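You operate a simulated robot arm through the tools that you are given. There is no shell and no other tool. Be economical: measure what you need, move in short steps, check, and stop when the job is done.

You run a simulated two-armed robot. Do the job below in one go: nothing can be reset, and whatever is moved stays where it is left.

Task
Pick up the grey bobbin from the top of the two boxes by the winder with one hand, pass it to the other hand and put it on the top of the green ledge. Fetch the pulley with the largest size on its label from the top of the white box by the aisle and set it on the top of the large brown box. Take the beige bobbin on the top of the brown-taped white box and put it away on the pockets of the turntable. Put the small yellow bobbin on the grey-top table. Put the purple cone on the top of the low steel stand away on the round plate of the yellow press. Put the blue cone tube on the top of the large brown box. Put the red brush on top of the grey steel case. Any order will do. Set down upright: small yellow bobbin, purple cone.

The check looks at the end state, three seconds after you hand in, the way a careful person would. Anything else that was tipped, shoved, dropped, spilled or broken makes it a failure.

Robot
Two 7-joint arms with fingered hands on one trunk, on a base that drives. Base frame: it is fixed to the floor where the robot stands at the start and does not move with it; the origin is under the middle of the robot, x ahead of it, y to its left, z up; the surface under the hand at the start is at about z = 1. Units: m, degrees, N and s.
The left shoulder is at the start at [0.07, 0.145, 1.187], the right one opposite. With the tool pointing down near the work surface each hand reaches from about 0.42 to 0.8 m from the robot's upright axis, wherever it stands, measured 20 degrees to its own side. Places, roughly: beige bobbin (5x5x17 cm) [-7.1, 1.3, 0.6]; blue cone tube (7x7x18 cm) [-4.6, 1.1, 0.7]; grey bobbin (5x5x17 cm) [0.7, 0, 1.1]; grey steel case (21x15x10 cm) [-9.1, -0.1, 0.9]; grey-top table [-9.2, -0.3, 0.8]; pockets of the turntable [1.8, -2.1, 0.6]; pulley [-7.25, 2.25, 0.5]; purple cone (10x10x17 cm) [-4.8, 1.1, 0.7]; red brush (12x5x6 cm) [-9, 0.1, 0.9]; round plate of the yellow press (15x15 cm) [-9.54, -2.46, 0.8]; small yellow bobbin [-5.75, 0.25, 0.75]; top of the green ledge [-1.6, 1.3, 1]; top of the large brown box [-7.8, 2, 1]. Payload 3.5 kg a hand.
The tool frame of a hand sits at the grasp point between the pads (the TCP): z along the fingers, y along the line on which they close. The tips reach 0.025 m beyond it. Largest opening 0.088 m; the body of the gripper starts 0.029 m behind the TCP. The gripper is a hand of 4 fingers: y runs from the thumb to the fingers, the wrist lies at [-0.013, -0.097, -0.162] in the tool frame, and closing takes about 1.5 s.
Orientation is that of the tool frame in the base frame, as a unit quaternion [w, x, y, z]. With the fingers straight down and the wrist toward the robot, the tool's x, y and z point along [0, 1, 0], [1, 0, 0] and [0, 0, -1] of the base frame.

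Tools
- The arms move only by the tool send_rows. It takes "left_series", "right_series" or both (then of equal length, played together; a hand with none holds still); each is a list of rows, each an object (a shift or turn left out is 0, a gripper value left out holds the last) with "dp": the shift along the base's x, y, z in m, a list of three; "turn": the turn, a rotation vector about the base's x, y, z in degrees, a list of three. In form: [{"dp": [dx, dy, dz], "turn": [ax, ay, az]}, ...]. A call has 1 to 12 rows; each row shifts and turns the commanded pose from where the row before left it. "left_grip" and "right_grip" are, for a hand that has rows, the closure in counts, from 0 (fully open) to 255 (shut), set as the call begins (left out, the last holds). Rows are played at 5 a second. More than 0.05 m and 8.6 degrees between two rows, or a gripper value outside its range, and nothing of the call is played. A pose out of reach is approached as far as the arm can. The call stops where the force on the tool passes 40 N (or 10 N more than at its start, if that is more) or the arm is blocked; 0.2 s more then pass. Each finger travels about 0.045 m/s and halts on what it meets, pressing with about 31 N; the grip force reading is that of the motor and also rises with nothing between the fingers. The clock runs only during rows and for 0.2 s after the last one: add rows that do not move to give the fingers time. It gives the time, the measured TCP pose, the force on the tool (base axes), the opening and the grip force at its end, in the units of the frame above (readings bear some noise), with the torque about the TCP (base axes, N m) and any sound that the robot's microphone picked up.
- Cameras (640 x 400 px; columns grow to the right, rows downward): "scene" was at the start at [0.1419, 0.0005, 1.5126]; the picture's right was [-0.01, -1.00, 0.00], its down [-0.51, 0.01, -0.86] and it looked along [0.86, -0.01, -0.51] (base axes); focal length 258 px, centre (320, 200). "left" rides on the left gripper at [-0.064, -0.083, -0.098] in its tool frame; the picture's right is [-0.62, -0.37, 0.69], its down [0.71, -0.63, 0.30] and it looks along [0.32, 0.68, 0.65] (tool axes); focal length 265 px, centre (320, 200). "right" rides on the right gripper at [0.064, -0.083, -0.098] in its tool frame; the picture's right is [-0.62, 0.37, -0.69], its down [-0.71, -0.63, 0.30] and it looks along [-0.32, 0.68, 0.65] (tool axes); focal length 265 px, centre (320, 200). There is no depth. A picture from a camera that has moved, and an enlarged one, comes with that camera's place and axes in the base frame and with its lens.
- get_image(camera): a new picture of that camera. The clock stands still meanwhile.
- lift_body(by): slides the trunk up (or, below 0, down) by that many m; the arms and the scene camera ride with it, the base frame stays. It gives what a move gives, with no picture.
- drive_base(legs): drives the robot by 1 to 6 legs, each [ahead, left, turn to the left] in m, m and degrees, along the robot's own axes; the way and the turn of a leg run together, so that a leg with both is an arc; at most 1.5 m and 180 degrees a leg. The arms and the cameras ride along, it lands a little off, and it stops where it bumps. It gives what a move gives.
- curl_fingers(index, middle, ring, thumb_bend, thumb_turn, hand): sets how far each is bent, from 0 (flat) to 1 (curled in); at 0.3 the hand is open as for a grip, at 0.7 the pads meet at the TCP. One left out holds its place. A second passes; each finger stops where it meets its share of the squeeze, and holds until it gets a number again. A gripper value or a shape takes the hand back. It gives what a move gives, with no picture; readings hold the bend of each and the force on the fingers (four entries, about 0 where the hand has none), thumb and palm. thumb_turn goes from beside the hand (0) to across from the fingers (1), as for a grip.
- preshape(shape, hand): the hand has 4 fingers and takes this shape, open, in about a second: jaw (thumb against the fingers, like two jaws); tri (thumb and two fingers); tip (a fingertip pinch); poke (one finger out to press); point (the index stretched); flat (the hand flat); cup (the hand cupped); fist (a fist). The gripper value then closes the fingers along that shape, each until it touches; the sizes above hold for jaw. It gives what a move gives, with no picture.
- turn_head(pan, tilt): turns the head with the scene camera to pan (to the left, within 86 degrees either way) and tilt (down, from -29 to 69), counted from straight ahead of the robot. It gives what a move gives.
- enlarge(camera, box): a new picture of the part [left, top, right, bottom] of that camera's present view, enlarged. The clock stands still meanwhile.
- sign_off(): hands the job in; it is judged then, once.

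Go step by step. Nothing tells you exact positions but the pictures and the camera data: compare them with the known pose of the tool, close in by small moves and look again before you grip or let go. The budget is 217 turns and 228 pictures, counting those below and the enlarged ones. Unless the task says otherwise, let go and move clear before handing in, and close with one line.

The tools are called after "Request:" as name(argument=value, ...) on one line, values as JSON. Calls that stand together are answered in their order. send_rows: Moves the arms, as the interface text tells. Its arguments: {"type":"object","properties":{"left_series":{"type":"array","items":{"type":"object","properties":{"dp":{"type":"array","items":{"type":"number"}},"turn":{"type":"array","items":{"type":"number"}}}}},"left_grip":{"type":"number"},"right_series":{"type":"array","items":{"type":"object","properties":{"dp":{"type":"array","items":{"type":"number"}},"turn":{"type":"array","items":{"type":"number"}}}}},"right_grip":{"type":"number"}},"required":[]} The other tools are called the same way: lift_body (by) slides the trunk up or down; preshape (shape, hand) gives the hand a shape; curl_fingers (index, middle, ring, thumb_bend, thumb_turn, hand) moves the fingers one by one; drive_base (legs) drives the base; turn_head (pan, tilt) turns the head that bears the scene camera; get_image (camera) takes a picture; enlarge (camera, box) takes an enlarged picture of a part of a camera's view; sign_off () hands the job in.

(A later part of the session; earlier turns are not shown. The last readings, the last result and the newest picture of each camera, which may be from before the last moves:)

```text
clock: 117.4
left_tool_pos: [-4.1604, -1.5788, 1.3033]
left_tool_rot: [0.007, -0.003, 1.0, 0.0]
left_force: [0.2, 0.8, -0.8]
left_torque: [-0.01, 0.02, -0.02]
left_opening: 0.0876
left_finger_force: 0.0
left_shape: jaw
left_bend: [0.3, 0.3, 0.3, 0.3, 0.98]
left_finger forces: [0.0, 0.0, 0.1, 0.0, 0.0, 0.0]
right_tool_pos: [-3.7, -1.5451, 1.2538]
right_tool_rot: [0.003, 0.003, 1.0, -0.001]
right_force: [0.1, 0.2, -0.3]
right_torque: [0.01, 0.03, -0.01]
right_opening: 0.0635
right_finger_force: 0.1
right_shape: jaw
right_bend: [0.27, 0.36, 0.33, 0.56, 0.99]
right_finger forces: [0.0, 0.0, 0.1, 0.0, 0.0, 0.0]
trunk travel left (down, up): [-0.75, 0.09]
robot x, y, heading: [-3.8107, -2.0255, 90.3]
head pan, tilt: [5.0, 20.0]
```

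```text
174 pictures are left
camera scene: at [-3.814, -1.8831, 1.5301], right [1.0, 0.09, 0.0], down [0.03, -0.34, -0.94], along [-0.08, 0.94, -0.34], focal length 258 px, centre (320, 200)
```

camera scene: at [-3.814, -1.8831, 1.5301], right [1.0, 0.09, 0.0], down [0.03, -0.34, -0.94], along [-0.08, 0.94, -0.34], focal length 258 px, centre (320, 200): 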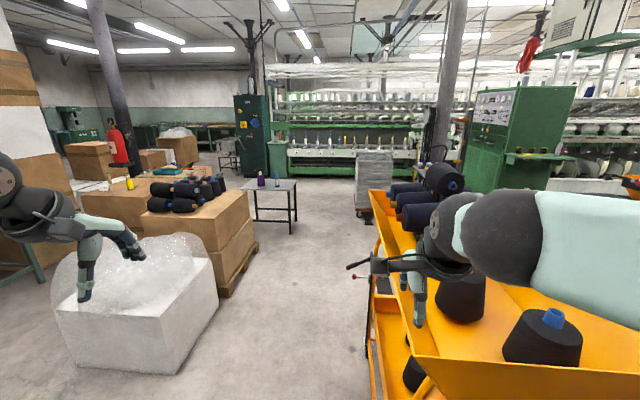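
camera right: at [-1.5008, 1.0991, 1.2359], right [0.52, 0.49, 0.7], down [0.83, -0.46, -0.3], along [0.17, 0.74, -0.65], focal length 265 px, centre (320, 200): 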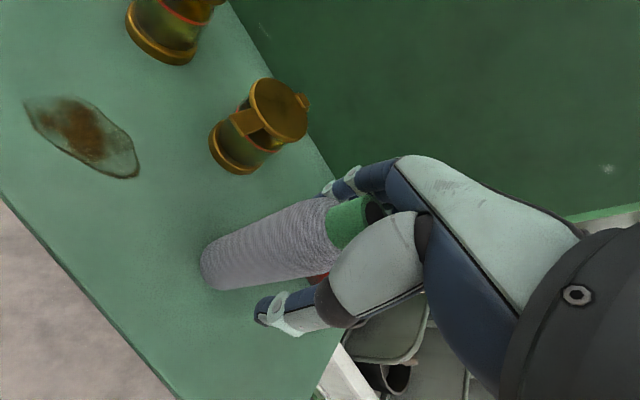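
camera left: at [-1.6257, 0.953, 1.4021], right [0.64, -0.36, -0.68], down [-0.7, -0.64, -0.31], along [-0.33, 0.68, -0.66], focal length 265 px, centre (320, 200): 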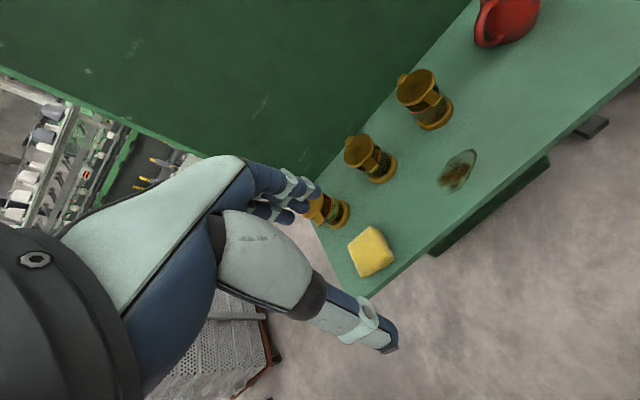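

I see the low stand with the purple and blue cones ahead at about (-4.7, 1.15), with pallets to the left and the yellow cart to the right. I shift left and drive up the gap.

Request:
drive_base(legs=[[0, 0.28, 0], [1.3, 0, 0], [1.0, 0, 0]])

Request:
turn_head(pan=20, tilt=30)

Request:
get_image(camera="scene")

```text
clock: 130.2
left_tool_pos: [-4.3998, 0.7143, 1.3027]
left_tool_rot: [0.007, 0.012, 1.0, 0.0]
left_force: [1.6, -0.8, -1.0]
left_torque: [0.0, -0.01, -0.01]
left_opening: 0.0878
left_finger_force: 0.1
left_shape: jaw
left_bend: [0.3, 0.3, 0.3, 0.3, 0.98]
left_finger forces: [0.0, 0.0, 0.0, 0.0, 0.0, 0.0]
right_tool_pos: [-3.9401, 0.7356, 1.2545]
right_tool_rot: [0.003, 0.018, 1.0, -0.001]
right_force: [0.4, -0.2, 0.3]
right_torque: [-0.01, 0.02, -0.02]
right_opening: 0.0634
right_finger_force: 0.1
right_shape: jaw
right_bend: [0.27, 0.36, 0.33, 0.56, 0.99]
right_finger forces: [0.1, 0.0, 0.0, 0.0, 0.1, 0.0]
trunk travel left (down, up): [-0.75, 0.09]
robot x, y, heading: [-4.0576, 0.257, 88.6]
head pan, tilt: [5.0, 20.0]
```

```text
clock: 131.0
left_tool_pos: [-4.4004, 0.7161, 1.3021]
left_tool_rot: [0.007, 0.013, 1.0, 0.0]
left_force: [-0.2, -0.9, -0.7]
left_torque: [0.05, -0.01, 0.0]
left_opening: 0.0876
left_finger_force: 0.1
left_shape: jaw
left_bend: [0.3, 0.3, 0.3, 0.3, 0.98]
left_finger forces: [0.0, 0.1, 0.0, 0.0, 0.0, 0.0]
right_tool_pos: [-3.9394, 0.7356, 1.2552]
right_tool_rot: [0.002, 0.019, 1.0, -0.001]
right_force: [0.9, -0.7, 0.0]
right_torque: [-0.03, -0.03, 0.02]
right_opening: 0.0634
right_finger_force: 0.0
right_shape: jaw
right_bend: [0.27, 0.36, 0.33, 0.56, 0.99]
right_finger forces: [0.1, 0.0, 0.1, 0.0, 0.0, 0.0]
trunk travel left (down, up): [-0.75, 0.09]
robot x, y, heading: [-4.0634, 0.2557, 88.6]
head pan, tilt: [20.0, 30.0]
```

```text
173 pictures are left
camera scene: at [-4.0868, 0.3946, 1.514], right [0.95, 0.32, 0.0], down [0.16, -0.47, -0.87], along [-0.27, 0.82, -0.5], focal length 258 px, centre (320, 200)
```

scene: 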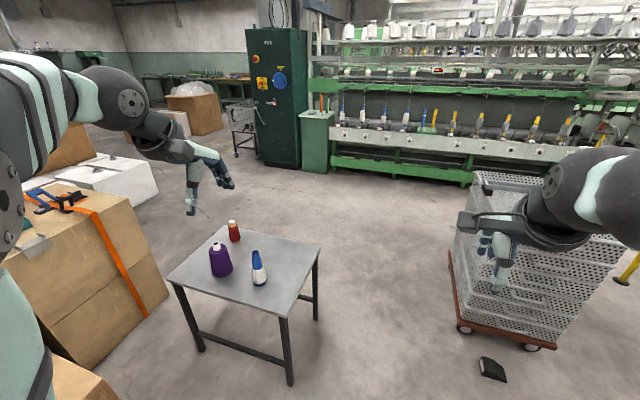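

The stand (top z≈0.6) carries purple (-4.80, 1.08), blue (-4.61, 1.09) and a red cone. I'll work from its right side: drive forward and turn left to face it.

Request:
drive_base(legs=[[0.88, 0, 0], [0, 0, 91]])

Request:
turn_head(pan=0, tilt=45)

Request:
get_image(camera="scene")

```text
clock: 139.4
left_tool_pos: [-4.4876, 0.7722, 1.3028]
left_tool_rot: [0.006, -0.699, 0.715, 0.004]
left_force: [0.3, -0.2, 0.1]
left_torque: [0.03, -0.02, 0.02]
left_opening: 0.0877
left_finger_force: 0.0
left_shape: jaw
left_bend: [0.3, 0.3, 0.3, 0.3, 0.98]
left_finger forces: [0.0, 0.0, 0.0, 0.1, 0.0, 0.1]
right_tool_pos: [-4.5106, 1.2309, 1.2542]
right_tool_rot: [0.001, -0.696, 0.719, 0.002]
right_force: [-0.2, -0.1, 0.4]
right_torque: [0.0, -0.01, 0.0]
right_opening: 0.0635
right_finger_force: 0.1
right_shape: jaw
right_bend: [0.27, 0.36, 0.33, 0.56, 0.99]
right_finger forces: [0.0, 0.1, 0.0, 0.0, 0.0, 0.0]
trunk travel left (down, up): [-0.75, 0.09]
robot x, y, heading: [-4.0338, 1.1132, 178.7]
head pan, tilt: [20.0, 30.0]
```

```text
clock: 140.2
left_tool_pos: [-4.4873, 0.7709, 1.3022]
left_tool_rot: [0.005, -0.7, 0.714, 0.005]
left_force: [0.0, -0.5, 0.3]
left_torque: [-0.01, 0.02, 0.01]
left_opening: 0.0875
left_finger_force: 0.0
left_shape: jaw
left_bend: [0.3, 0.3, 0.3, 0.3, 0.98]
left_finger forces: [0.1, 0.0, 0.0, 0.0, 0.0, 0.0]
right_tool_pos: [-4.511, 1.2305, 1.2544]
right_tool_rot: [0.001, -0.695, 0.719, 0.003]
right_force: [0.5, -1.4, 0.0]
right_torque: [-0.01, -0.01, 0.02]
right_opening: 0.0634
right_finger_force: 0.1
right_shape: jaw
right_bend: [0.27, 0.36, 0.33, 0.56, 0.99]
right_finger forces: [0.0, 0.0, 0.0, 0.0, 0.0, 0.0]
trunk travel left (down, up): [-0.75, 0.09]
robot x, y, heading: [-4.032, 1.1154, 178.7]
head pan, tilt: [0.0, 45.0]
```

```text
172 pictures are left
camera scene: at [-4.1612, 1.117, 1.4915], right [0.02, 1.0, 0.0], down [0.71, -0.02, -0.71], along [-0.71, 0.02, -0.71], focal length 258 px, centre (320, 200)
```

scene: 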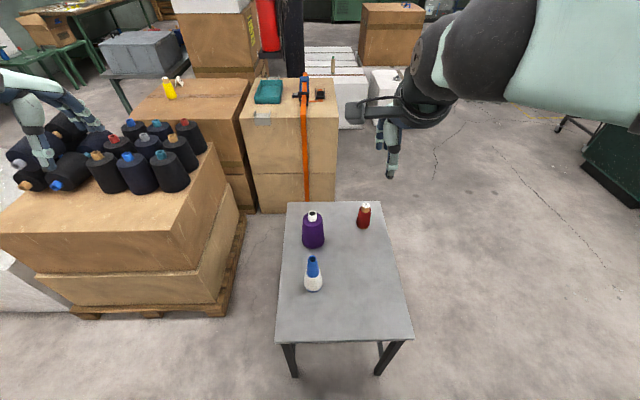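

Blue stands at (-4.607, 1.104), purple at (-4.789, 1.106); I also spot the small yellow bobbin on a brown box beyond. I lower the trunk 0.35 m, open the right hand and bring it over the blue tube.

Request:
lift_body(by=-0.33)

Request:
send_rows(right_series=[{"dp": [-0.02, -0.03, 0]}, {"dp": [-0.03, -0.03, 0]}, {"dp": [-0.03, -0.035, 0]}, {"dp": [-0.016, -0.03, 0]}, {}], right_grip=0)

Request:
get_image(camera="right")

Request:
get_image(camera="scene")

```text
clock: 143.5
left_tool_pos: [-4.4871, 0.7696, 0.9735]
left_tool_rot: [0.005, -0.7, 0.714, 0.004]
left_force: [-0.6, 0.2, 0.2]
left_torque: [-0.02, 0.0, -0.05]
left_opening: 0.0878
left_finger_force: 0.0
left_shape: jaw
left_bend: [0.3, 0.3, 0.3, 0.3, 0.98]
left_finger forces: [0.0, 0.0, 0.0, 0.0, 0.0, 0.1]
right_tool_pos: [-4.5108, 1.232, 0.9235]
right_tool_rot: [0.003, -0.695, 0.719, 0.003]
right_force: [0.4, -0.6, -0.6]
right_torque: [-0.02, -0.01, -0.03]
right_opening: 0.0632
right_finger_force: 0.1
right_shape: jaw
right_bend: [0.27, 0.36, 0.33, 0.56, 0.99]
right_finger forces: [0.0, 0.1, 0.1, 0.0, 0.0, 0.1]
trunk travel left (down, up): [-0.42, 0.42]
robot x, y, heading: [-4.0289, 1.1095, 178.7]
head pan, tilt: [0.0, 45.0]
```

```text
clock: 144.7
left_tool_pos: [-4.4871, 0.7718, 0.9729]
left_tool_rot: [0.005, -0.7, 0.714, 0.004]
left_force: [-0.2, 0.5, 0.0]
left_torque: [0.01, 0.0, 0.0]
left_opening: 0.0876
left_finger_force: 0.1
left_shape: jaw
left_bend: [0.3, 0.3, 0.3, 0.3, 0.98]
left_finger forces: [0.0, 0.0, 0.0, 0.1, 0.1, 0.0]
right_tool_pos: [-4.606, 1.1081, 0.9248]
right_tool_rot: [0.002, -0.695, 0.719, 0.001]
right_force: [0.1, 1.1, 1.4]
right_torque: [0.03, 0.0, 0.01]
right_opening: 0.0876
right_finger_force: 0.1
right_shape: jaw
right_bend: [0.3, 0.3, 0.3, 0.3, 0.98]
right_finger forces: [0.0, 0.0, 0.0, 0.1, 0.1, 0.0]
trunk travel left (down, up): [-0.42, 0.42]
robot x, y, heading: [-4.0326, 1.1122, 178.7]
head pan, tilt: [0.0, 45.0]
```

```text
171 pictures are left
camera right: at [-4.5247, 1.0414, 1.0219], right [-0.35, 0.63, 0.7], down [0.65, 0.69, -0.3], along [-0.67, 0.35, -0.65], focal length 265 px, centre (320, 200)
```

right: 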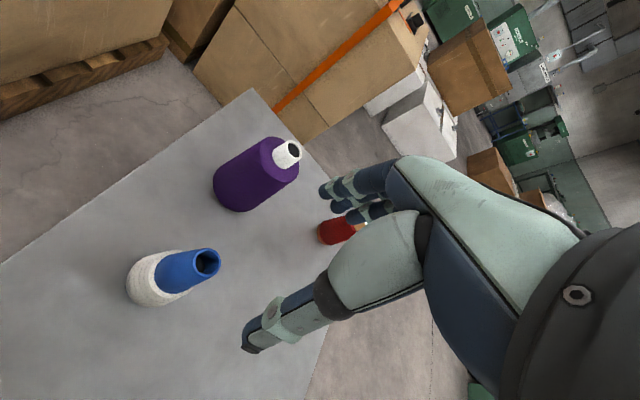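

```text
170 pictures are left
camera scene: at [-4.1609, 1.1177, 1.1614], right [0.02, 1.0, 0.0], down [0.71, -0.02, -0.71], along [-0.71, 0.02, -0.71], focal length 258 px, centre (320, 200)
```

scene: 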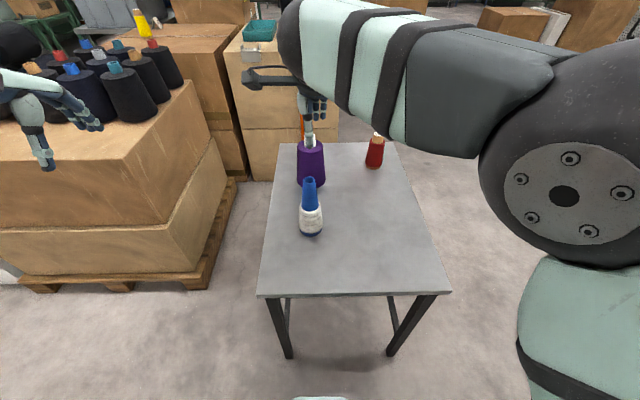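

Table top ≈0.6, tube top ≈0.78, hand centred. I descend to grip the blue tube part and close.

Request:
send_rows(right_series=[{"dp": [-0.003, -0.004, -0.045]}, {"dp": [0, 0, -0.05]}, {"dp": [0, 0, -0.05]}, {"dp": [0, 0, -0.035]}, {"dp": [0, 0, -0.015]}, {}])

Request:
get_image(camera="right")

Request:
send_rows(right_series=[{}, {}, {}, {}, {}, {}, {}, {}, {}, {}], right_grip=255)

Request:
get_image(camera="right")

```text
clock: 146.1
left_tool_pos: [-4.4872, 0.7713, 0.9726]
left_tool_rot: [0.006, -0.7, 0.714, 0.004]
left_force: [0.2, -0.1, -0.5]
left_torque: [0.0, -0.01, -0.01]
left_opening: 0.088
left_finger_force: 0.0
left_shape: jaw
left_bend: [0.3, 0.3, 0.3, 0.3, 0.98]
left_finger forces: [0.1, 0.1, 0.1, 0.0, 0.0, 0.1]
right_tool_pos: [-4.6117, 1.1027, 0.7283]
right_tool_rot: [0.001, -0.695, 0.719, 0.003]
right_force: [-1.3, 0.3, 5.9]
right_torque: [0.01, 0.08, 0.01]
right_opening: 0.0874
right_finger_force: 0.0
right_shape: jaw
right_bend: [0.3, 0.3, 0.3, 0.3, 0.98]
right_finger forces: [0.0, 0.0, 0.0, 0.0, 0.1, 5.6]
trunk travel left (down, up): [-0.42, 0.42]
robot x, y, heading: [-4.033, 1.1111, 178.8]
head pan, tilt: [0.0, 45.0]
```

```text
169 pictures are left
camera right: at [-4.5305, 1.0366, 0.8253], right [-0.35, 0.63, 0.7], down [0.65, 0.69, -0.3], along [-0.67, 0.35, -0.65], focal length 265 px, centre (320, 200)
```

right: 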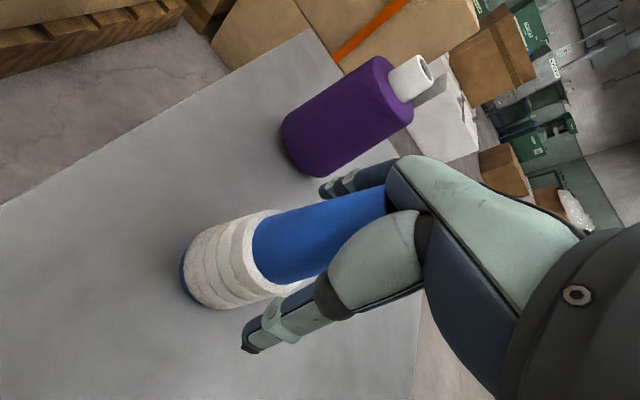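

```text
clock: 148.3
left_tool_pos: [-4.4868, 0.7726, 0.9731]
left_tool_rot: [0.005, -0.7, 0.714, 0.004]
left_force: [-0.8, -0.3, -0.8]
left_torque: [0.01, -0.03, -0.02]
left_opening: 0.088
left_finger_force: 0.0
left_shape: jaw
left_bend: [0.3, 0.3, 0.3, 0.3, 0.98]
left_finger forces: [0.1, 0.1, 0.0, 0.0, 0.0, 0.0]
right_tool_pos: [-4.6095, 1.1033, 0.7275]
right_tool_rot: [0.001, -0.695, 0.719, 0.002]
right_force: [0.1, 0.1, 8.2]
right_torque: [0.05, -0.08, 0.01]
right_opening: 0.0329
right_finger_force: 30.9
right_shape: jaw
right_bend: [0.74, 0.49, 0.51, 0.74, 1.0]
right_finger forces: [15.6, 8.5, 0.0, 0.0, 27.8, 7.5]
trunk travel left (down, up): [-0.42, 0.42]
robot x, y, heading: [-4.0338, 1.1178, 178.9]
head pan, tilt: [0.0, 45.0]
```

```text
168 pictures are left
camera right: at [-4.5298, 1.0366, 0.8253], right [-0.35, 0.63, 0.7], down [0.65, 0.69, -0.3], along [-0.67, 0.35, -0.65], focal length 265 px, centre (320, 200)
```

right: 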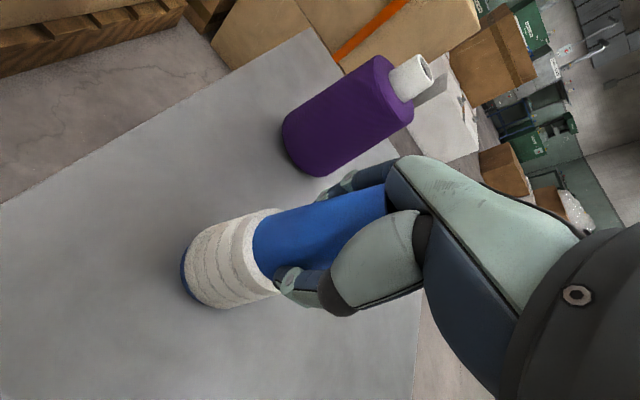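

Gripped with the palm just on its top. I lift it and swing it to the right, out of the way of the purple cone.

Request:
send_rows(right_series=[{"dp": [0, 0, 0.02]}, {"dp": [0, 0, 0.04]}, {"dp": [0, 0, 0.045]}, {"dp": [0, 0, 0.045]}, {"dp": [0, 0, 0.045]}, {"dp": [0.02, 0.03, 0.03]}, {"dp": [0.02, 0.04, 0.02]}, {"dp": [0.02, 0.04, 0]}, {"dp": [0.02, 0.04, 0]}, {}])

Request:
get_image(camera="scene")

Request:
get_image(camera="left")

```text
clock: 150.5
left_tool_pos: [-4.4881, 0.7699, 0.9725]
left_tool_rot: [0.006, -0.7, 0.714, 0.004]
left_force: [0.3, -0.7, 0.2]
left_torque: [0.02, 0.0, -0.01]
left_opening: 0.0877
left_finger_force: 0.1
left_shape: jaw
left_bend: [0.3, 0.3, 0.3, 0.3, 0.98]
left_finger forces: [0.1, 0.0, 0.0, 0.0, 0.1, 0.0]
right_tool_pos: [-4.5294, 1.2497, 0.9737]
right_tool_rot: [0.004, -0.695, 0.719, 0.003]
right_force: [-0.2, -0.9, -0.2]
right_torque: [0.04, -0.02, -0.01]
right_opening: 0.0326
right_finger_force: 31.4
right_shape: jaw
right_bend: [0.74, 0.49, 0.51, 0.74, 1.0]
right_finger forces: [16.7, 7.6, 0.0, 0.0, 26.4, 3.5]
trunk travel left (down, up): [-0.42, 0.42]
robot x, y, heading: [-4.0338, 1.1138, 178.4]
head pan, tilt: [0.0, 45.0]
```

```text
167 pictures are left
camera scene: at [-4.1614, 1.1158, 1.1614], right [0.02, 1.0, 0.0], down [0.71, -0.01, -0.71], along [-0.71, 0.02, -0.71], focal length 258 px, centre (320, 200)
```

scene: 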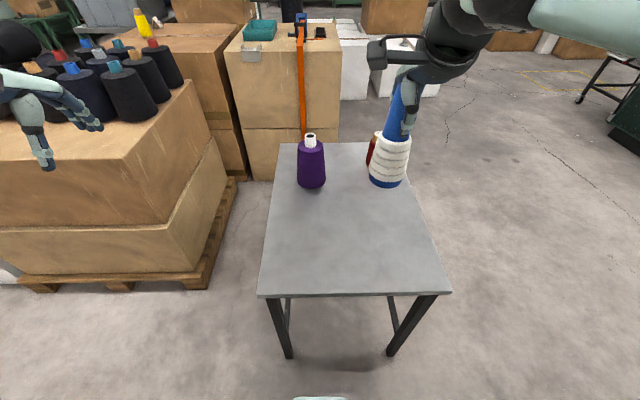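

```text
166 pictures are left
camera left: at [-4.4038, 0.8317, 1.0716], right [0.38, 0.62, -0.68], down [0.62, -0.72, -0.31], along [-0.69, -0.3, -0.66], focal length 265 px, centre (320, 200)
```

left: 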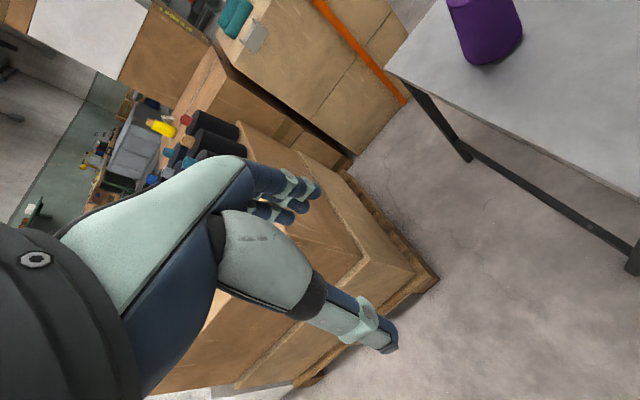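

Blue is held well. Now the left hand goes over the purple cone (about (-4.79, 1.105), top ≈0.77), while the right moves a bit further aside.

Request:
send_rows(left_series=[{"dp": [0, 0.045, 0]}, {"dp": [-0.02, 0.045, 0]}, {"dp": [-0.03, 0.038, 0]}, {"dp": [-0.036, 0.033, 0]}, {"dp": [-0.036, 0.033, 0]}, {"dp": [-0.036, 0.033, 0]}, {"dp": [-0.036, 0.033, 0]}, {"dp": [-0.036, 0.033, 0]}, {"dp": [-0.036, 0.033, 0]}, {"dp": [-0.03, 0.009, 0]}, {}], right_series=[{"dp": [0.02, 0.03, 0]}, {"dp": [0.02, 0.03, 0]}, {"dp": [0.0, 0.02, 0]}, {}, {}, {}, {}, {}, {}, {}, {}])

Request:
get_image(camera="left")

Request:
get_image(camera="scene")

```text
clock: 152.9
left_tool_pos: [-4.7076, 1.0791, 0.9528]
left_tool_rot: [0.005, -0.7, 0.714, 0.004]
left_force: [0.2, 0.2, 0.4]
left_torque: [0.0, 0.01, 0.0]
left_opening: 0.0879
left_finger_force: 0.0
left_shape: jaw
left_bend: [0.3, 0.3, 0.3, 0.3, 0.98]
left_finger forces: [0.1, 0.1, 0.0, 0.0, 0.1, 0.0]
left hand out of reach, approached as far as the arm can: row 8, 9, 10
right_tool_pos: [-4.489, 1.334, 0.9749]
right_tool_rot: [0.001, -0.696, 0.718, 0.002]
right_force: [0.7, -0.1, -0.5]
right_torque: [-0.01, 0.0, 0.0]
right_opening: 0.0323
right_finger_force: 31.5
right_shape: jaw
right_bend: [0.74, 0.49, 0.51, 0.74, 1.0]
right_finger forces: [16.9, 7.7, 0.0, 0.2, 26.4, 3.4]
trunk travel left (down, up): [-0.42, 0.42]
robot x, y, heading: [-4.0325, 1.1107, 178.8]
head pan, tilt: [0.0, 45.0]
```

```text
165 pictures are left
camera left: at [-4.6236, 1.1417, 1.0515], right [0.38, 0.62, -0.68], down [0.62, -0.72, -0.31], along [-0.69, -0.3, -0.66], focal length 265 px, centre (320, 200)
```

left: 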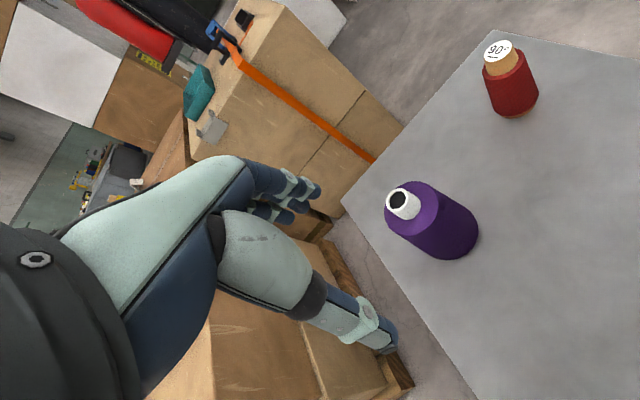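

```text
164 pictures are left
camera scene: at [-4.1601, 1.1175, 1.1616], right [0.02, 1.0, 0.0], down [0.71, -0.02, -0.71], along [-0.71, 0.02, -0.71], focal length 258 px, centre (320, 200)
```

scene: 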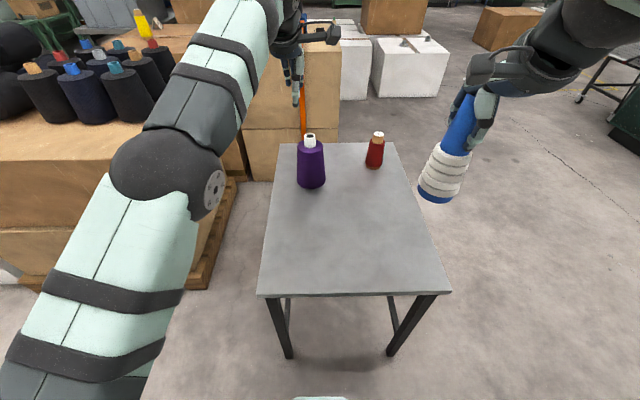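

Purple's axis is at (-4.80, 1.104), just beyond reach. The base still has room before the table edge (x≈-4.43), so I edge 6 cm forward and then position over the cone.

Request:
drive_base(legs=[[0.06, 0, 0]])

Request:
send_rows(left_series=[{"dp": [-0.015, 0.012, -0.03]}, {"dp": [-0.015, 0.012, -0.03]}, {}])

Request:
get_image(camera="left")

```text
clock: 153.8
left_tool_pos: [-4.77, 1.0822, 0.9516]
left_tool_rot: [0.006, -0.699, 0.716, 0.004]
left_force: [-0.3, -0.1, 0.0]
left_torque: [0.03, -0.03, 0.02]
left_opening: 0.0877
left_finger_force: 0.0
left_shape: jaw
left_bend: [0.3, 0.3, 0.3, 0.3, 0.98]
left_finger forces: [0.0, 0.2, 0.0, 0.1, 0.0, 0.0]
right_tool_pos: [-4.5511, 1.3356, 0.9728]
right_tool_rot: [0.002, -0.695, 0.719, 0.002]
right_force: [-1.2, -0.1, -0.7]
right_torque: [0.01, -0.02, -0.01]
right_opening: 0.0324
right_finger_force: 31.0
right_shape: jaw
right_bend: [0.74, 0.49, 0.51, 0.74, 1.0]
right_finger forces: [16.9, 7.7, 0.1, 0.1, 26.4, 3.5]
trunk travel left (down, up): [-0.42, 0.42]
robot x, y, heading: [-4.0896, 1.1126, 178.8]
head pan, tilt: [0.0, 45.0]
```

```text
clock: 154.6
left_tool_pos: [-4.7884, 1.1034, 0.8887]
left_tool_rot: [0.006, -0.7, 0.714, 0.004]
left_force: [0.1, -0.8, -0.1]
left_torque: [-0.02, -0.01, -0.01]
left_opening: 0.0879
left_finger_force: 0.0
left_shape: jaw
left_bend: [0.3, 0.3, 0.3, 0.3, 0.98]
left_finger forces: [0.1, 0.0, 0.0, 0.1, 0.0, 0.0]
left hand out of reach, approached as far as the arm can: row 2
right_tool_pos: [-4.5502, 1.3347, 0.9738]
right_tool_rot: [0.003, -0.696, 0.718, 0.001]
right_force: [-0.5, -0.6, -1.1]
right_torque: [-0.02, -0.01, 0.0]
right_opening: 0.0324
right_finger_force: 30.6
right_shape: jaw
right_bend: [0.74, 0.49, 0.51, 0.74, 1.0]
right_finger forces: [16.8, 7.7, 0.0, 0.1, 26.3, 3.5]
trunk travel left (down, up): [-0.42, 0.42]
robot x, y, heading: [-4.0925, 1.1174, 178.6]
head pan, tilt: [0.0, 45.0]
```

```text
163 pictures are left
camera left: at [-4.7055, 1.1655, 0.9881], right [0.38, 0.62, -0.68], down [0.62, -0.72, -0.31], along [-0.69, -0.3, -0.66], focal length 265 px, centre (320, 200)
```

left: 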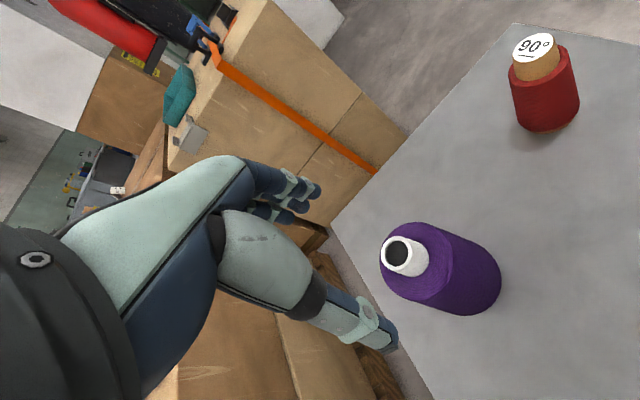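

I need about 2 cm more. Lower down the arm should reach farther; I descend to just above the cone top and then forward.

Request:
send_rows(left_series=[{"dp": [0, 0, -0.03]}, {"dp": [0, 0, -0.04]}, {"dp": [-0.012, 0, 0]}, {"dp": [-0.012, 0, 0]}, {}])

Request:
get_image(camera="left")

Request:
get_image(camera="scene")

```text
clock: 155.8
left_tool_pos: [-4.8093, 1.1064, 0.815]
left_tool_rot: [0.005, -0.699, 0.715, 0.005]
left_force: [0.1, 0.5, -0.5]
left_torque: [0.0, 0.0, -0.02]
left_opening: 0.0877
left_finger_force: 0.0
left_shape: jaw
left_bend: [0.3, 0.3, 0.3, 0.3, 0.98]
left_finger forces: [0.0, 0.0, 0.0, 0.0, 0.1, 0.0]
left hand out of reach, approached as far as the arm can: row 4
right_tool_pos: [-4.5501, 1.3342, 0.9747]
right_tool_rot: [0.001, -0.695, 0.719, 0.002]
right_force: [-0.3, 0.1, -0.8]
right_torque: [0.04, -0.03, 0.01]
right_opening: 0.032
right_finger_force: 31.0
right_shape: jaw
right_bend: [0.74, 0.49, 0.51, 0.74, 1.0]
right_finger forces: [16.9, 7.8, 0.0, 0.0, 26.4, 3.5]
trunk travel left (down, up): [-0.42, 0.42]
robot x, y, heading: [-4.0889, 1.1142, 178.5]
head pan, tilt: [0.0, 45.0]
```

```text
162 pictures are left
camera left: at [-4.7242, 1.168, 0.9148], right [0.38, 0.62, -0.68], down [0.62, -0.72, -0.31], along [-0.69, -0.3, -0.66], focal length 265 px, centre (320, 200)
```

left: 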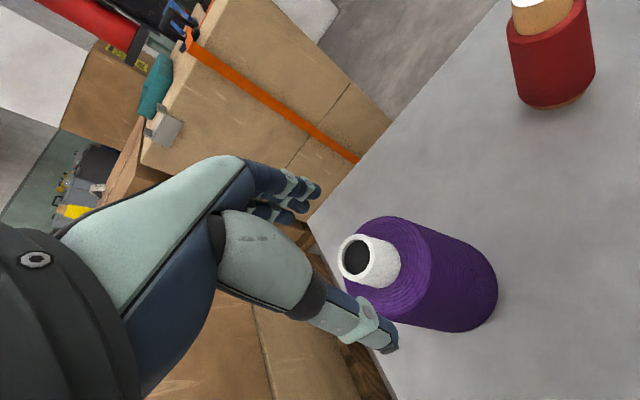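

```text
161 pictures are left
camera scene: at [-4.2214, 1.1187, 1.1614], right [0.02, 1.0, 0.0], down [0.71, -0.02, -0.71], along [-0.71, 0.02, -0.71], focal length 258 px, centre (320, 200)
```

scene: 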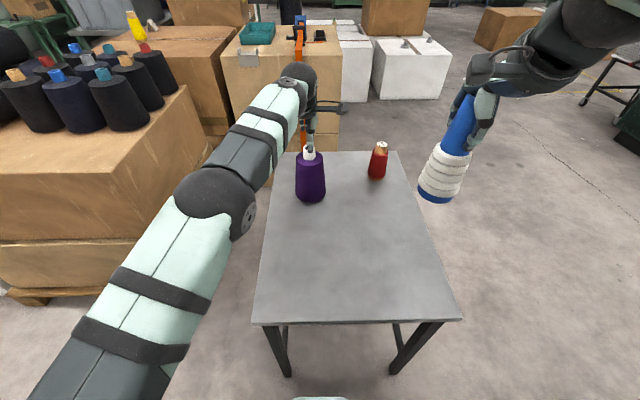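

The hand is centred over the tube (within a few mm). I descend around the cone gently.

Request:
send_rows(left_series=[{"dp": [-0.001, 0, -0.02]}, {"dp": [0, 0, -0.02]}, {"dp": [0, 0, -0.02]}, {"dp": [0, 0, -0.015]}, {}])

Request:
get_image(camera="left")

Request:
enlarge(camera="scene", box=[240, 90, 400, 215])

```text
clock: 157.0
left_tool_pos: [-4.8107, 1.1073, 0.7402]
left_tool_rot: [0.005, -0.7, 0.715, 0.004]
left_force: [-1.6, -0.4, 2.7]
left_torque: [-0.01, 0.07, 0.0]
left_opening: 0.0877
left_finger_force: 0.0
left_shape: jaw
left_bend: [0.29, 0.3, 0.3, 0.3, 0.98]
left_finger forces: [1.9, 0.0, 0.0, 0.0, 0.0, 0.0]
right_tool_pos: [-4.55, 1.3337, 0.9744]
right_tool_rot: [0.001, -0.695, 0.719, 0.001]
right_force: [0.0, -0.5, -0.3]
right_torque: [-0.01, -0.04, 0.0]
right_opening: 0.0327
right_finger_force: 30.8
right_shape: jaw
right_bend: [0.74, 0.49, 0.51, 0.74, 1.0]
right_finger forces: [16.8, 7.6, 0.1, 0.0, 26.4, 3.6]
trunk travel left (down, up): [-0.42, 0.42]
robot x, y, heading: [-4.0905, 1.1166, 178.7]
head pan, tilt: [0.0, 45.0]
```

```text
160 pictures are left
camera left: at [-4.7252, 1.1688, 0.8391], right [0.38, 0.62, -0.68], down [0.62, -0.72, -0.31], along [-0.69, -0.3, -0.66], focal length 265 px, centre (320, 200)
```

left: 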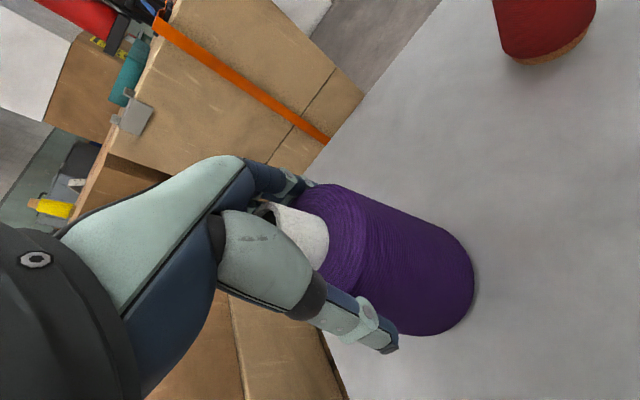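

```text
3.20 times, centred on (320, 152) of scene
camera zoom: at [-4.2215, 1.1188, 1.1614], right [0.02, 1.0, 0.0], down [0.71, -0.02, -0.71], along [-0.71, 0.02, -0.71], focal length 826 px, centre (320, 352)
```

zoom: 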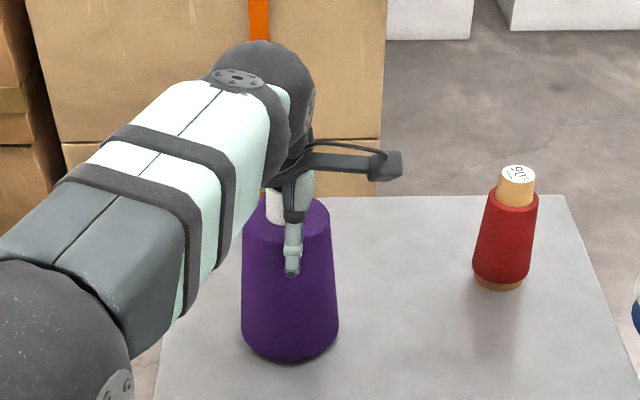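

Well centred, a finger just brushes the cone. Closing the left hand and lifting a little to test.

Request:
send_rows(left_series=[{}, {}, {}, {}, {}, {}, {}, {}, {}], left_grip=255)

Request:
send_rows(left_series=[{"dp": [0, 0, 0.015]}, {"dp": [0, 0, 0.02]}, {}])

Request:
enlarge(camera="scene", box=[240, 90, 400, 215])

```text
clock: 159.0
left_tool_pos: [-4.8099, 1.1063, 0.7394]
left_tool_rot: [0.005, -0.699, 0.715, 0.005]
left_force: [-2.1, 1.4, 4.4]
left_torque: [0.03, 0.04, 0.01]
left_opening: 0.0724
left_finger_force: 31.3
left_shape: jaw
left_bend: [0.32, 0.32, 0.31, 0.55, 0.99]
left_finger forces: [19.4, 8.5, 3.9, 0.0, 28.2, 0.0]
right_tool_pos: [-4.5502, 1.3338, 0.9745]
right_tool_rot: [0.001, -0.695, 0.719, 0.002]
right_force: [-0.5, 0.4, 1.1]
right_torque: [0.0, -0.03, 0.01]
right_opening: 0.0324
right_finger_force: 31.4
right_shape: jaw
right_bend: [0.74, 0.49, 0.51, 0.74, 1.0]
right_finger forces: [16.8, 7.7, 0.0, 0.0, 26.4, 3.5]
trunk travel left (down, up): [-0.42, 0.42]
robot x, y, heading: [-4.0941, 1.116, 178.4]
head pan, tilt: [0.0, 45.0]
```

```text
clock: 159.8
left_tool_pos: [-4.8091, 1.1068, 0.7729]
left_tool_rot: [0.006, -0.699, 0.715, 0.003]
left_force: [-0.3, -0.1, -6.7]
left_torque: [0.04, -0.04, 0.0]
left_opening: 0.0721
left_finger_force: 31.1
left_shape: jaw
left_bend: [0.33, 0.32, 0.32, 0.55, 0.99]
left_finger forces: [18.5, 8.4, 3.6, 0.0, 29.9, 0.1]
right_tool_pos: [-4.5503, 1.3336, 0.9745]
right_tool_rot: [0.002, -0.695, 0.719, 0.001]
right_force: [0.4, -0.9, -0.7]
right_torque: [-0.01, 0.0, 0.01]
right_opening: 0.0321
right_finger_force: 31.5
right_shape: jaw
right_bend: [0.74, 0.49, 0.51, 0.74, 1.0]
right_finger forces: [16.8, 7.7, 0.0, 0.0, 26.5, 3.5]
trunk travel left (down, up): [-0.42, 0.42]
robot x, y, heading: [-4.0907, 1.1169, 178.5]
head pan, tilt: [0.0, 45.0]
```

```text
3.20 times, centred on (320, 152) of scene
camera zoom: at [-4.223, 1.1187, 1.1612], right [0.02, 1.0, 0.0], down [0.71, -0.02, -0.71], along [-0.71, 0.02, -0.71], focal length 826 px, centre (320, 352)
```

zoom: 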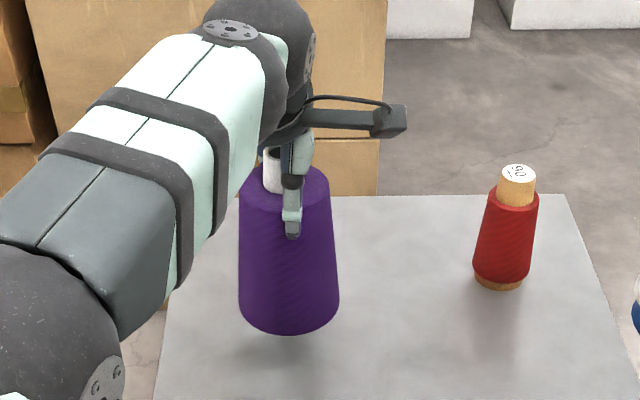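

Purple lifts cleanly. I raise it, draw it back, and raise the trunk for travel.

Request:
send_rows(left_series=[{"dp": [0, 0, 0.04]}, {"dp": [0, 0, 0.04]}, {"dp": [0.01, 0, 0.04]}, {"dp": [0.03, -0.01, 0.03]}, {"dp": [0.04, -0.02, 0]}, {"dp": [0.04, -0.03, 0]}, {"dp": [0.04, -0.03, 0]}, {"dp": [0.04, -0.03, 0]}, {"dp": [0.03, -0.03, 0]}, {}])

Request:
lift_body(by=0.33)

Request:
turn_head(pan=0, tilt=18)

Request:
get_image(camera="scene")

```text
clock: 162.0
left_tool_pos: [-4.571, 0.9572, 0.9208]
left_tool_rot: [0.004, -0.699, 0.715, 0.002]
left_force: [0.4, 0.1, -6.0]
left_torque: [0.0, -0.03, 0.03]
left_opening: 0.0721
left_finger_force: 31.0
left_shape: jaw
left_bend: [0.34, 0.33, 0.31, 0.55, 0.98]
left_finger forces: [18.0, 8.9, 3.9, 0.0, 29.6, 0.0]
left hand out of reach, approached as far as the arm can: row 2
right_tool_pos: [-4.5512, 1.3372, 0.9738]
right_tool_rot: [0.002, -0.695, 0.719, 0.001]
right_force: [-0.5, 0.2, -0.2]
right_torque: [0.02, 0.0, 0.02]
right_opening: 0.0325
right_finger_force: 30.7
right_shape: jaw
right_bend: [0.74, 0.49, 0.51, 0.74, 1.0]
right_finger forces: [16.9, 7.8, 0.0, 0.0, 26.2, 3.3]
trunk travel left (down, up): [-0.42, 0.42]
robot x, y, heading: [-4.0894, 1.1161, 178.7]
head pan, tilt: [0.0, 45.0]
```

```text
clock: 165.3
left_tool_pos: [-4.5714, 0.9567, 1.2504]
left_tool_rot: [0.005, -0.7, 0.714, 0.004]
left_force: [0.1, 0.0, -5.6]
left_torque: [-0.02, -0.01, 0.03]
left_opening: 0.0719
left_finger_force: 30.6
left_shape: jaw
left_bend: [0.34, 0.33, 0.31, 0.55, 0.98]
left_finger forces: [17.9, 9.0, 3.9, 0.0, 29.6, 0.0]
right_tool_pos: [-4.5501, 1.3339, 1.304]
right_tool_rot: [0.003, -0.695, 0.719, 0.001]
right_force: [-0.4, 0.8, 1.2]
right_torque: [0.01, 0.01, -0.02]
right_opening: 0.0323
right_finger_force: 31.1
right_shape: jaw
right_bend: [0.74, 0.49, 0.51, 0.74, 1.0]
right_finger forces: [16.8, 7.7, 0.1, 0.0, 26.4, 3.5]
trunk travel left (down, up): [-0.75, 0.09]
robot x, y, heading: [-4.094, 1.1112, 178.8]
head pan, tilt: [0.0, 45.0]
```

```text
clock: 166.2
left_tool_pos: [-4.5708, 0.9562, 1.2505]
left_tool_rot: [0.006, -0.7, 0.714, 0.003]
left_force: [0.8, 0.0, -4.9]
left_torque: [0.01, -0.02, 0.02]
left_opening: 0.0719
left_finger_force: 31.4
left_shape: jaw
left_bend: [0.34, 0.33, 0.31, 0.55, 0.98]
left_finger forces: [17.9, 9.0, 3.9, 0.0, 29.6, 0.0]
right_tool_pos: [-4.5513, 1.334, 1.3041]
right_tool_rot: [0.002, -0.695, 0.719, 0.001]
right_force: [-0.2, 0.6, -0.4]
right_torque: [0.03, -0.02, -0.02]
right_opening: 0.0324
right_finger_force: 31.0
right_shape: jaw
right_bend: [0.74, 0.49, 0.51, 0.74, 1.0]
right_finger forces: [16.7, 7.7, 0.0, 0.0, 26.2, 3.3]
trunk travel left (down, up): [-0.75, 0.09]
robot x, y, heading: [-4.0881, 1.1157, 178.7]
head pan, tilt: [0.0, 18.0]
```

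```text
157 pictures are left
camera scene: at [-4.2345, 1.1186, 1.5331], right [0.02, 1.0, 0.0], down [0.31, -0.01, -0.95], along [-0.95, 0.02, -0.31], focal length 258 px, centre (320, 200)
```

scene: 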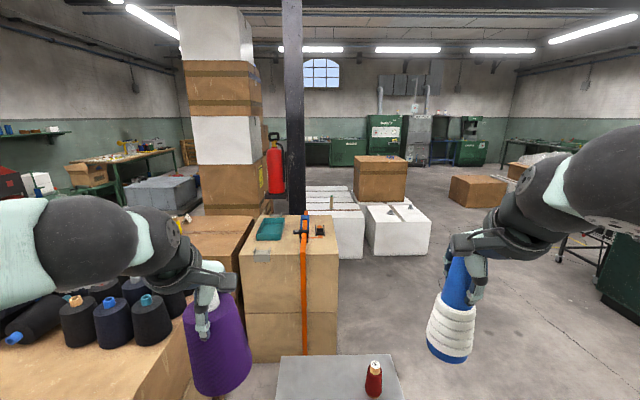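

Both cones are held. Ahead I recognise the strapped box, the white boxes with a bobbin (≈-7.1, 1.3), the white box with pulleys (≈-7.25, 2.2), and the large brown box behind (≈-7.8, 2). I strafe right into the aisle and drive up it.

Request:
drive_base(legs=[[0, -1.4, 0], [1.4, 0, 0], [0.6, 0, 0]])

Request:
get_image(camera="scene")

```text
clock: 182.5
left_tool_pos: [-6.5081, 2.3349, 1.2514]
left_tool_rot: [-0.006, 0.709, -0.705, -0.004]
left_force: [-0.3, -0.1, -4.8]
left_torque: [-0.04, -0.02, -0.01]
left_opening: 0.0722
left_finger_force: 31.0
left_shape: jaw
left_bend: [0.34, 0.33, 0.31, 0.55, 0.98]
left_finger forces: [17.7, 9.0, 3.9, 0.0, 29.5, 0.0]
right_tool_pos: [-6.4983, 2.7126, 1.3052]
right_tool_rot: [0.001, -0.704, 0.71, 0.001]
right_force: [0.1, -1.4, -0.8]
right_torque: [-0.02, 0.01, 0.02]
right_opening: 0.0324
right_finger_force: 31.0
right_shape: jaw
right_bend: [0.74, 0.49, 0.51, 0.74, 1.0]
right_finger forces: [16.9, 7.8, 0.0, 0.0, 26.3, 3.5]
trunk travel left (down, up): [-0.75, 0.09]
robot x, y, heading: [-6.0336, 2.5047, -179.7]
head pan, tilt: [0.0, 18.0]
```

```text
156 pictures are left
camera scene: at [-6.1754, 2.5059, 1.5334], right [0.0, 1.0, 0.0], down [0.31, 0.0, -0.95], along [-0.95, 0.0, -0.31], focal length 258 px, centre (320, 200)
```

scene: 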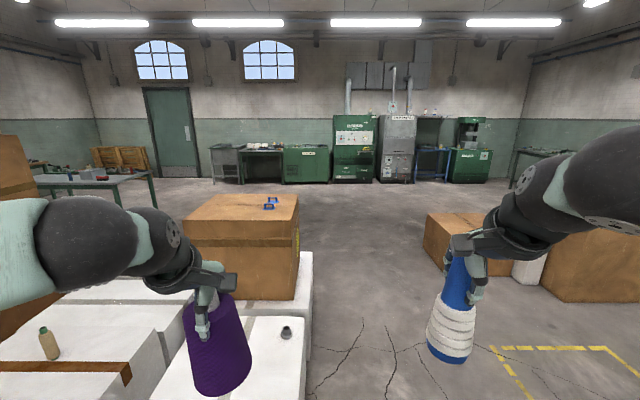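

Now I see the brown box (top ≈0.92, right side y≈2.37) and in front of it the white box with pulleys. I go along its right side and turn to face it.

Request:
drive_base(legs=[[0, -0.42, 0], [1.4, 0, 0], [0.3, 0, 0], [0, 0, 90]])

Request:
turn_head(pan=0, tilt=40)

Request:
get_image(camera="scene")

```text
clock: 197.2
left_tool_pos: [-7.5177, 2.4373, 1.2516]
left_tool_rot: [-0.002, 0.999, 0.035, -0.007]
left_force: [0.7, -0.6, -6.1]
left_torque: [0.02, 0.04, -0.01]
left_opening: 0.072
left_finger_force: 30.8
left_shape: jaw
left_bend: [0.34, 0.33, 0.32, 0.55, 0.98]
left_finger forces: [17.0, 8.3, 3.7, 0.1, 27.8, 0.0]
right_tool_pos: [-7.894, 2.4228, 1.3042]
right_tool_rot: [-0.001, 1.0, 0.029, -0.003]
right_force: [0.3, -0.1, -1.0]
right_torque: [-0.01, 0.0, -0.01]
right_opening: 0.0323
right_finger_force: 31.2
right_shape: jaw
right_bend: [0.74, 0.49, 0.51, 0.74, 1.0]
right_finger forces: [16.7, 7.7, 0.0, 0.1, 26.0, 3.3]
trunk travel left (down, up): [-0.75, 0.09]
robot x, y, heading: [-7.7181, 2.8989, -86.2]
head pan, tilt: [0.0, 18.0]
```

```text
clock: 198.0
left_tool_pos: [-7.5161, 2.436, 1.2502]
left_tool_rot: [-0.001, 0.999, 0.035, -0.007]
left_force: [0.7, 0.6, -5.5]
left_torque: [-0.03, 0.01, -0.01]
left_opening: 0.072
left_finger_force: 31.0
left_shape: jaw
left_bend: [0.34, 0.33, 0.32, 0.55, 0.98]
left_finger forces: [17.0, 8.3, 3.8, 0.0, 27.7, 0.0]
right_tool_pos: [-7.8941, 2.4225, 1.3052]
right_tool_rot: [-0.002, 1.0, 0.028, -0.003]
right_force: [-0.4, 0.2, -0.4]
right_torque: [-0.02, 0.02, -0.02]
right_opening: 0.0324
right_finger_force: 31.3
right_shape: jaw
right_bend: [0.74, 0.49, 0.51, 0.74, 1.0]
right_finger forces: [16.6, 7.6, 0.0, 0.0, 25.9, 3.2]
trunk travel left (down, up): [-0.75, 0.09]
robot x, y, heading: [-7.7164, 2.8996, -86.2]
head pan, tilt: [0.0, 40.0]
```

```text
155 pictures are left
camera scene: at [-7.7057, 2.7655, 1.4986], right [-1.0, -0.07, 0.0], down [-0.04, 0.64, -0.77], along [0.05, -0.76, -0.64], focal length 258 px, centre (320, 200)
```

scene: 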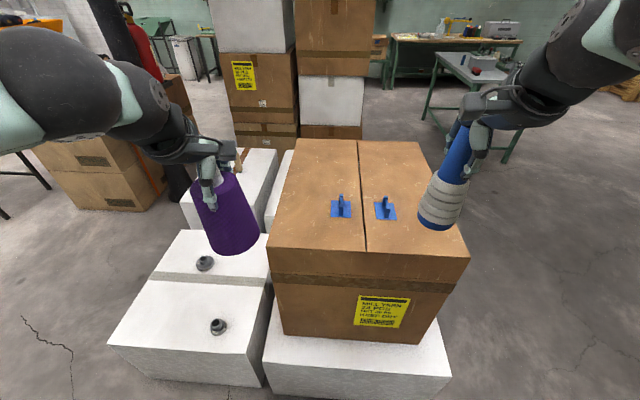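

The brown box top shows two small blue handles, and two pulleys lie on the white box to its left. I carry the blue tube over the free front-right area of the top, about (-7.96, 2.20).

Request:
send_rows(right_series=[{"dp": [-0.01, -0.04, 0]}, {"dp": [-0.01, -0.04, -0.01]}, {"dp": [-0.015, -0.04, -0.02]}, {"dp": [-0.015, -0.045, -0.02]}, {"dp": [-0.015, -0.045, -0.03]}, {"dp": [0, -0.008, -0.03]}, {}])

Request:
get_image(camera="scene")

Request:
get_image(camera="right")

```text
refused: row 4 steps farther than a row can; nothing moved
```

```text
154 pictures are left
camera scene: at [-7.7057, 2.7655, 1.4986], right [-1.0, -0.07, 0.0], down [-0.04, 0.64, -0.77], along [0.05, -0.76, -0.64], focal length 258 px, centre (320, 200)
```

scene: 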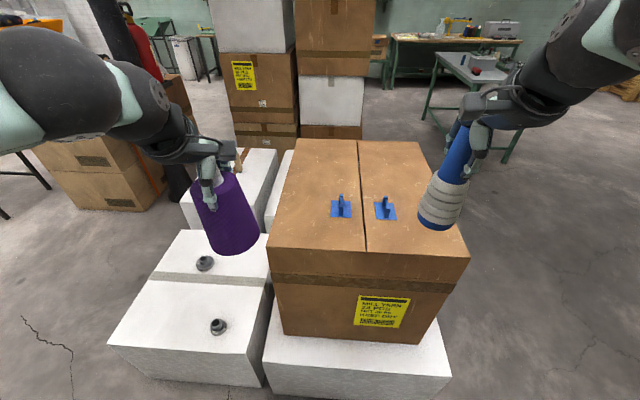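

```text
153 pictures are left
camera right: at [-7.8352, 2.5099, 1.4011], right [-0.59, -0.4, 0.7], down [-0.75, 0.59, -0.3], along [-0.29, -0.7, -0.65], focal length 265 px, centre (320, 200)
```

right: 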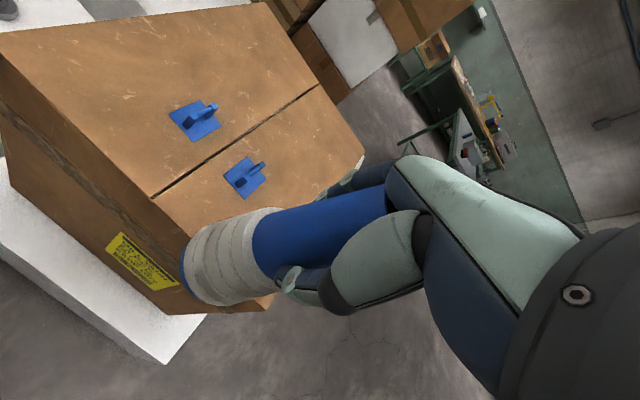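

Triangulating, the box top is at z≈0.99, front edge y≈2.35, right edge x≈-8.04. Target for blue: (-7.96, 2.22); resending with shorter rows.

Request:
send_rows(right_series=[{"dp": [-0.01, -0.035, 0]}, {"dp": [-0.01, -0.035, -0.01]}, {"dp": [-0.015, -0.035, -0.02]}, {"dp": [-0.015, -0.035, -0.02]}, {"dp": [-0.015, -0.035, -0.02]}, {"dp": [0, -0.025, -0.03]}, {}])

Request:
get_image(camera="scene")

Request:
get_image(camera="right")

```text
clock: 199.6
left_tool_pos: [-7.517, 2.4369, 1.2526]
left_tool_rot: [-0.001, 0.999, 0.035, -0.007]
left_force: [-0.5, 1.0, -4.8]
left_torque: [0.01, 0.04, -0.03]
left_opening: 0.0719
left_finger_force: 30.6
left_shape: jaw
left_bend: [0.34, 0.33, 0.32, 0.55, 0.98]
left_finger forces: [16.9, 8.2, 3.7, 0.1, 27.7, 0.0]
right_tool_pos: [-7.959, 2.225, 1.203]
right_tool_rot: [0.0, 1.0, 0.029, -0.004]
right_force: [0.4, 0.2, -0.5]
right_torque: [0.0, -0.04, -0.01]
right_opening: 0.0323
right_finger_force: 30.9
right_shape: jaw
right_bend: [0.74, 0.49, 0.51, 0.74, 1.0]
right_finger forces: [16.6, 7.7, 0.1, 0.0, 26.0, 3.2]
trunk travel left (down, up): [-0.75, 0.09]
robot x, y, heading: [-7.7177, 2.8998, -85.9]
head pan, tilt: [0.0, 40.0]
```

```text
152 pictures are left
camera scene: at [-7.7057, 2.7665, 1.4987], right [-1.0, -0.07, 0.0], down [-0.04, 0.64, -0.77], along [0.05, -0.76, -0.64], focal length 258 px, centre (320, 200)
```

scene: 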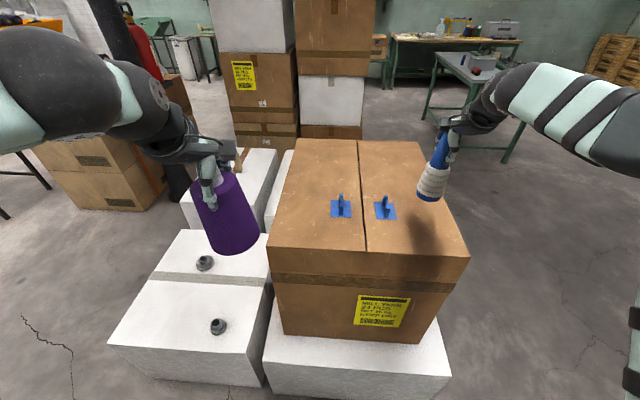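

```text
151 pictures are left
camera right: at [-7.9001, 2.312, 1.2999], right [-0.59, -0.4, 0.7], down [-0.75, 0.59, -0.3], along [-0.29, -0.7, -0.65], focal length 265 px, centre (320, 200)
```

right: 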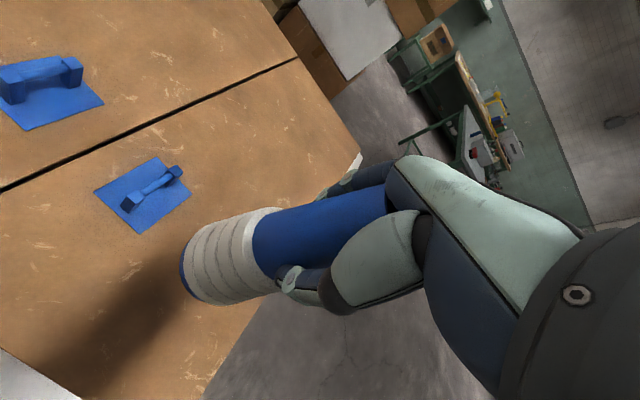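

The spot projects well inside the top. Lowering toward contact.

Request:
send_rows(right_series=[{"dp": [0.003, 0, -0.03]}, {"dp": [0, 0, -0.03]}, {"dp": [0, 0, -0.01]}, {"dp": [0, 0, -0.005]}, {"dp": [0, 0, -0.005]}, {}])

```text
clock: 201.0
left_tool_pos: [-7.5167, 2.4366, 1.2509]
left_tool_rot: [-0.002, 0.999, 0.035, -0.007]
left_force: [-0.3, 0.0, -5.4]
left_torque: [0.04, 0.02, 0.02]
left_opening: 0.0718
left_finger_force: 31.2
left_shape: jaw
left_bend: [0.34, 0.33, 0.32, 0.55, 0.98]
left_finger forces: [16.8, 8.1, 3.7, 0.0, 27.6, 0.1]
right_tool_pos: [-7.9573, 2.2229, 1.1235]
right_tool_rot: [0.0, 1.0, 0.029, -0.004]
right_force: [-0.2, -0.5, -0.2]
right_torque: [0.0, 0.05, 0.03]
right_opening: 0.0319
right_finger_force: 30.4
right_shape: jaw
right_bend: [0.74, 0.49, 0.51, 0.74, 1.0]
right_finger forces: [16.8, 7.9, 0.0, 0.0, 26.1, 3.1]
trunk travel left (down, up): [-0.75, 0.09]
robot x, y, heading: [-7.7138, 2.9009, -86.1]
head pan, tilt: [0.0, 40.0]
```

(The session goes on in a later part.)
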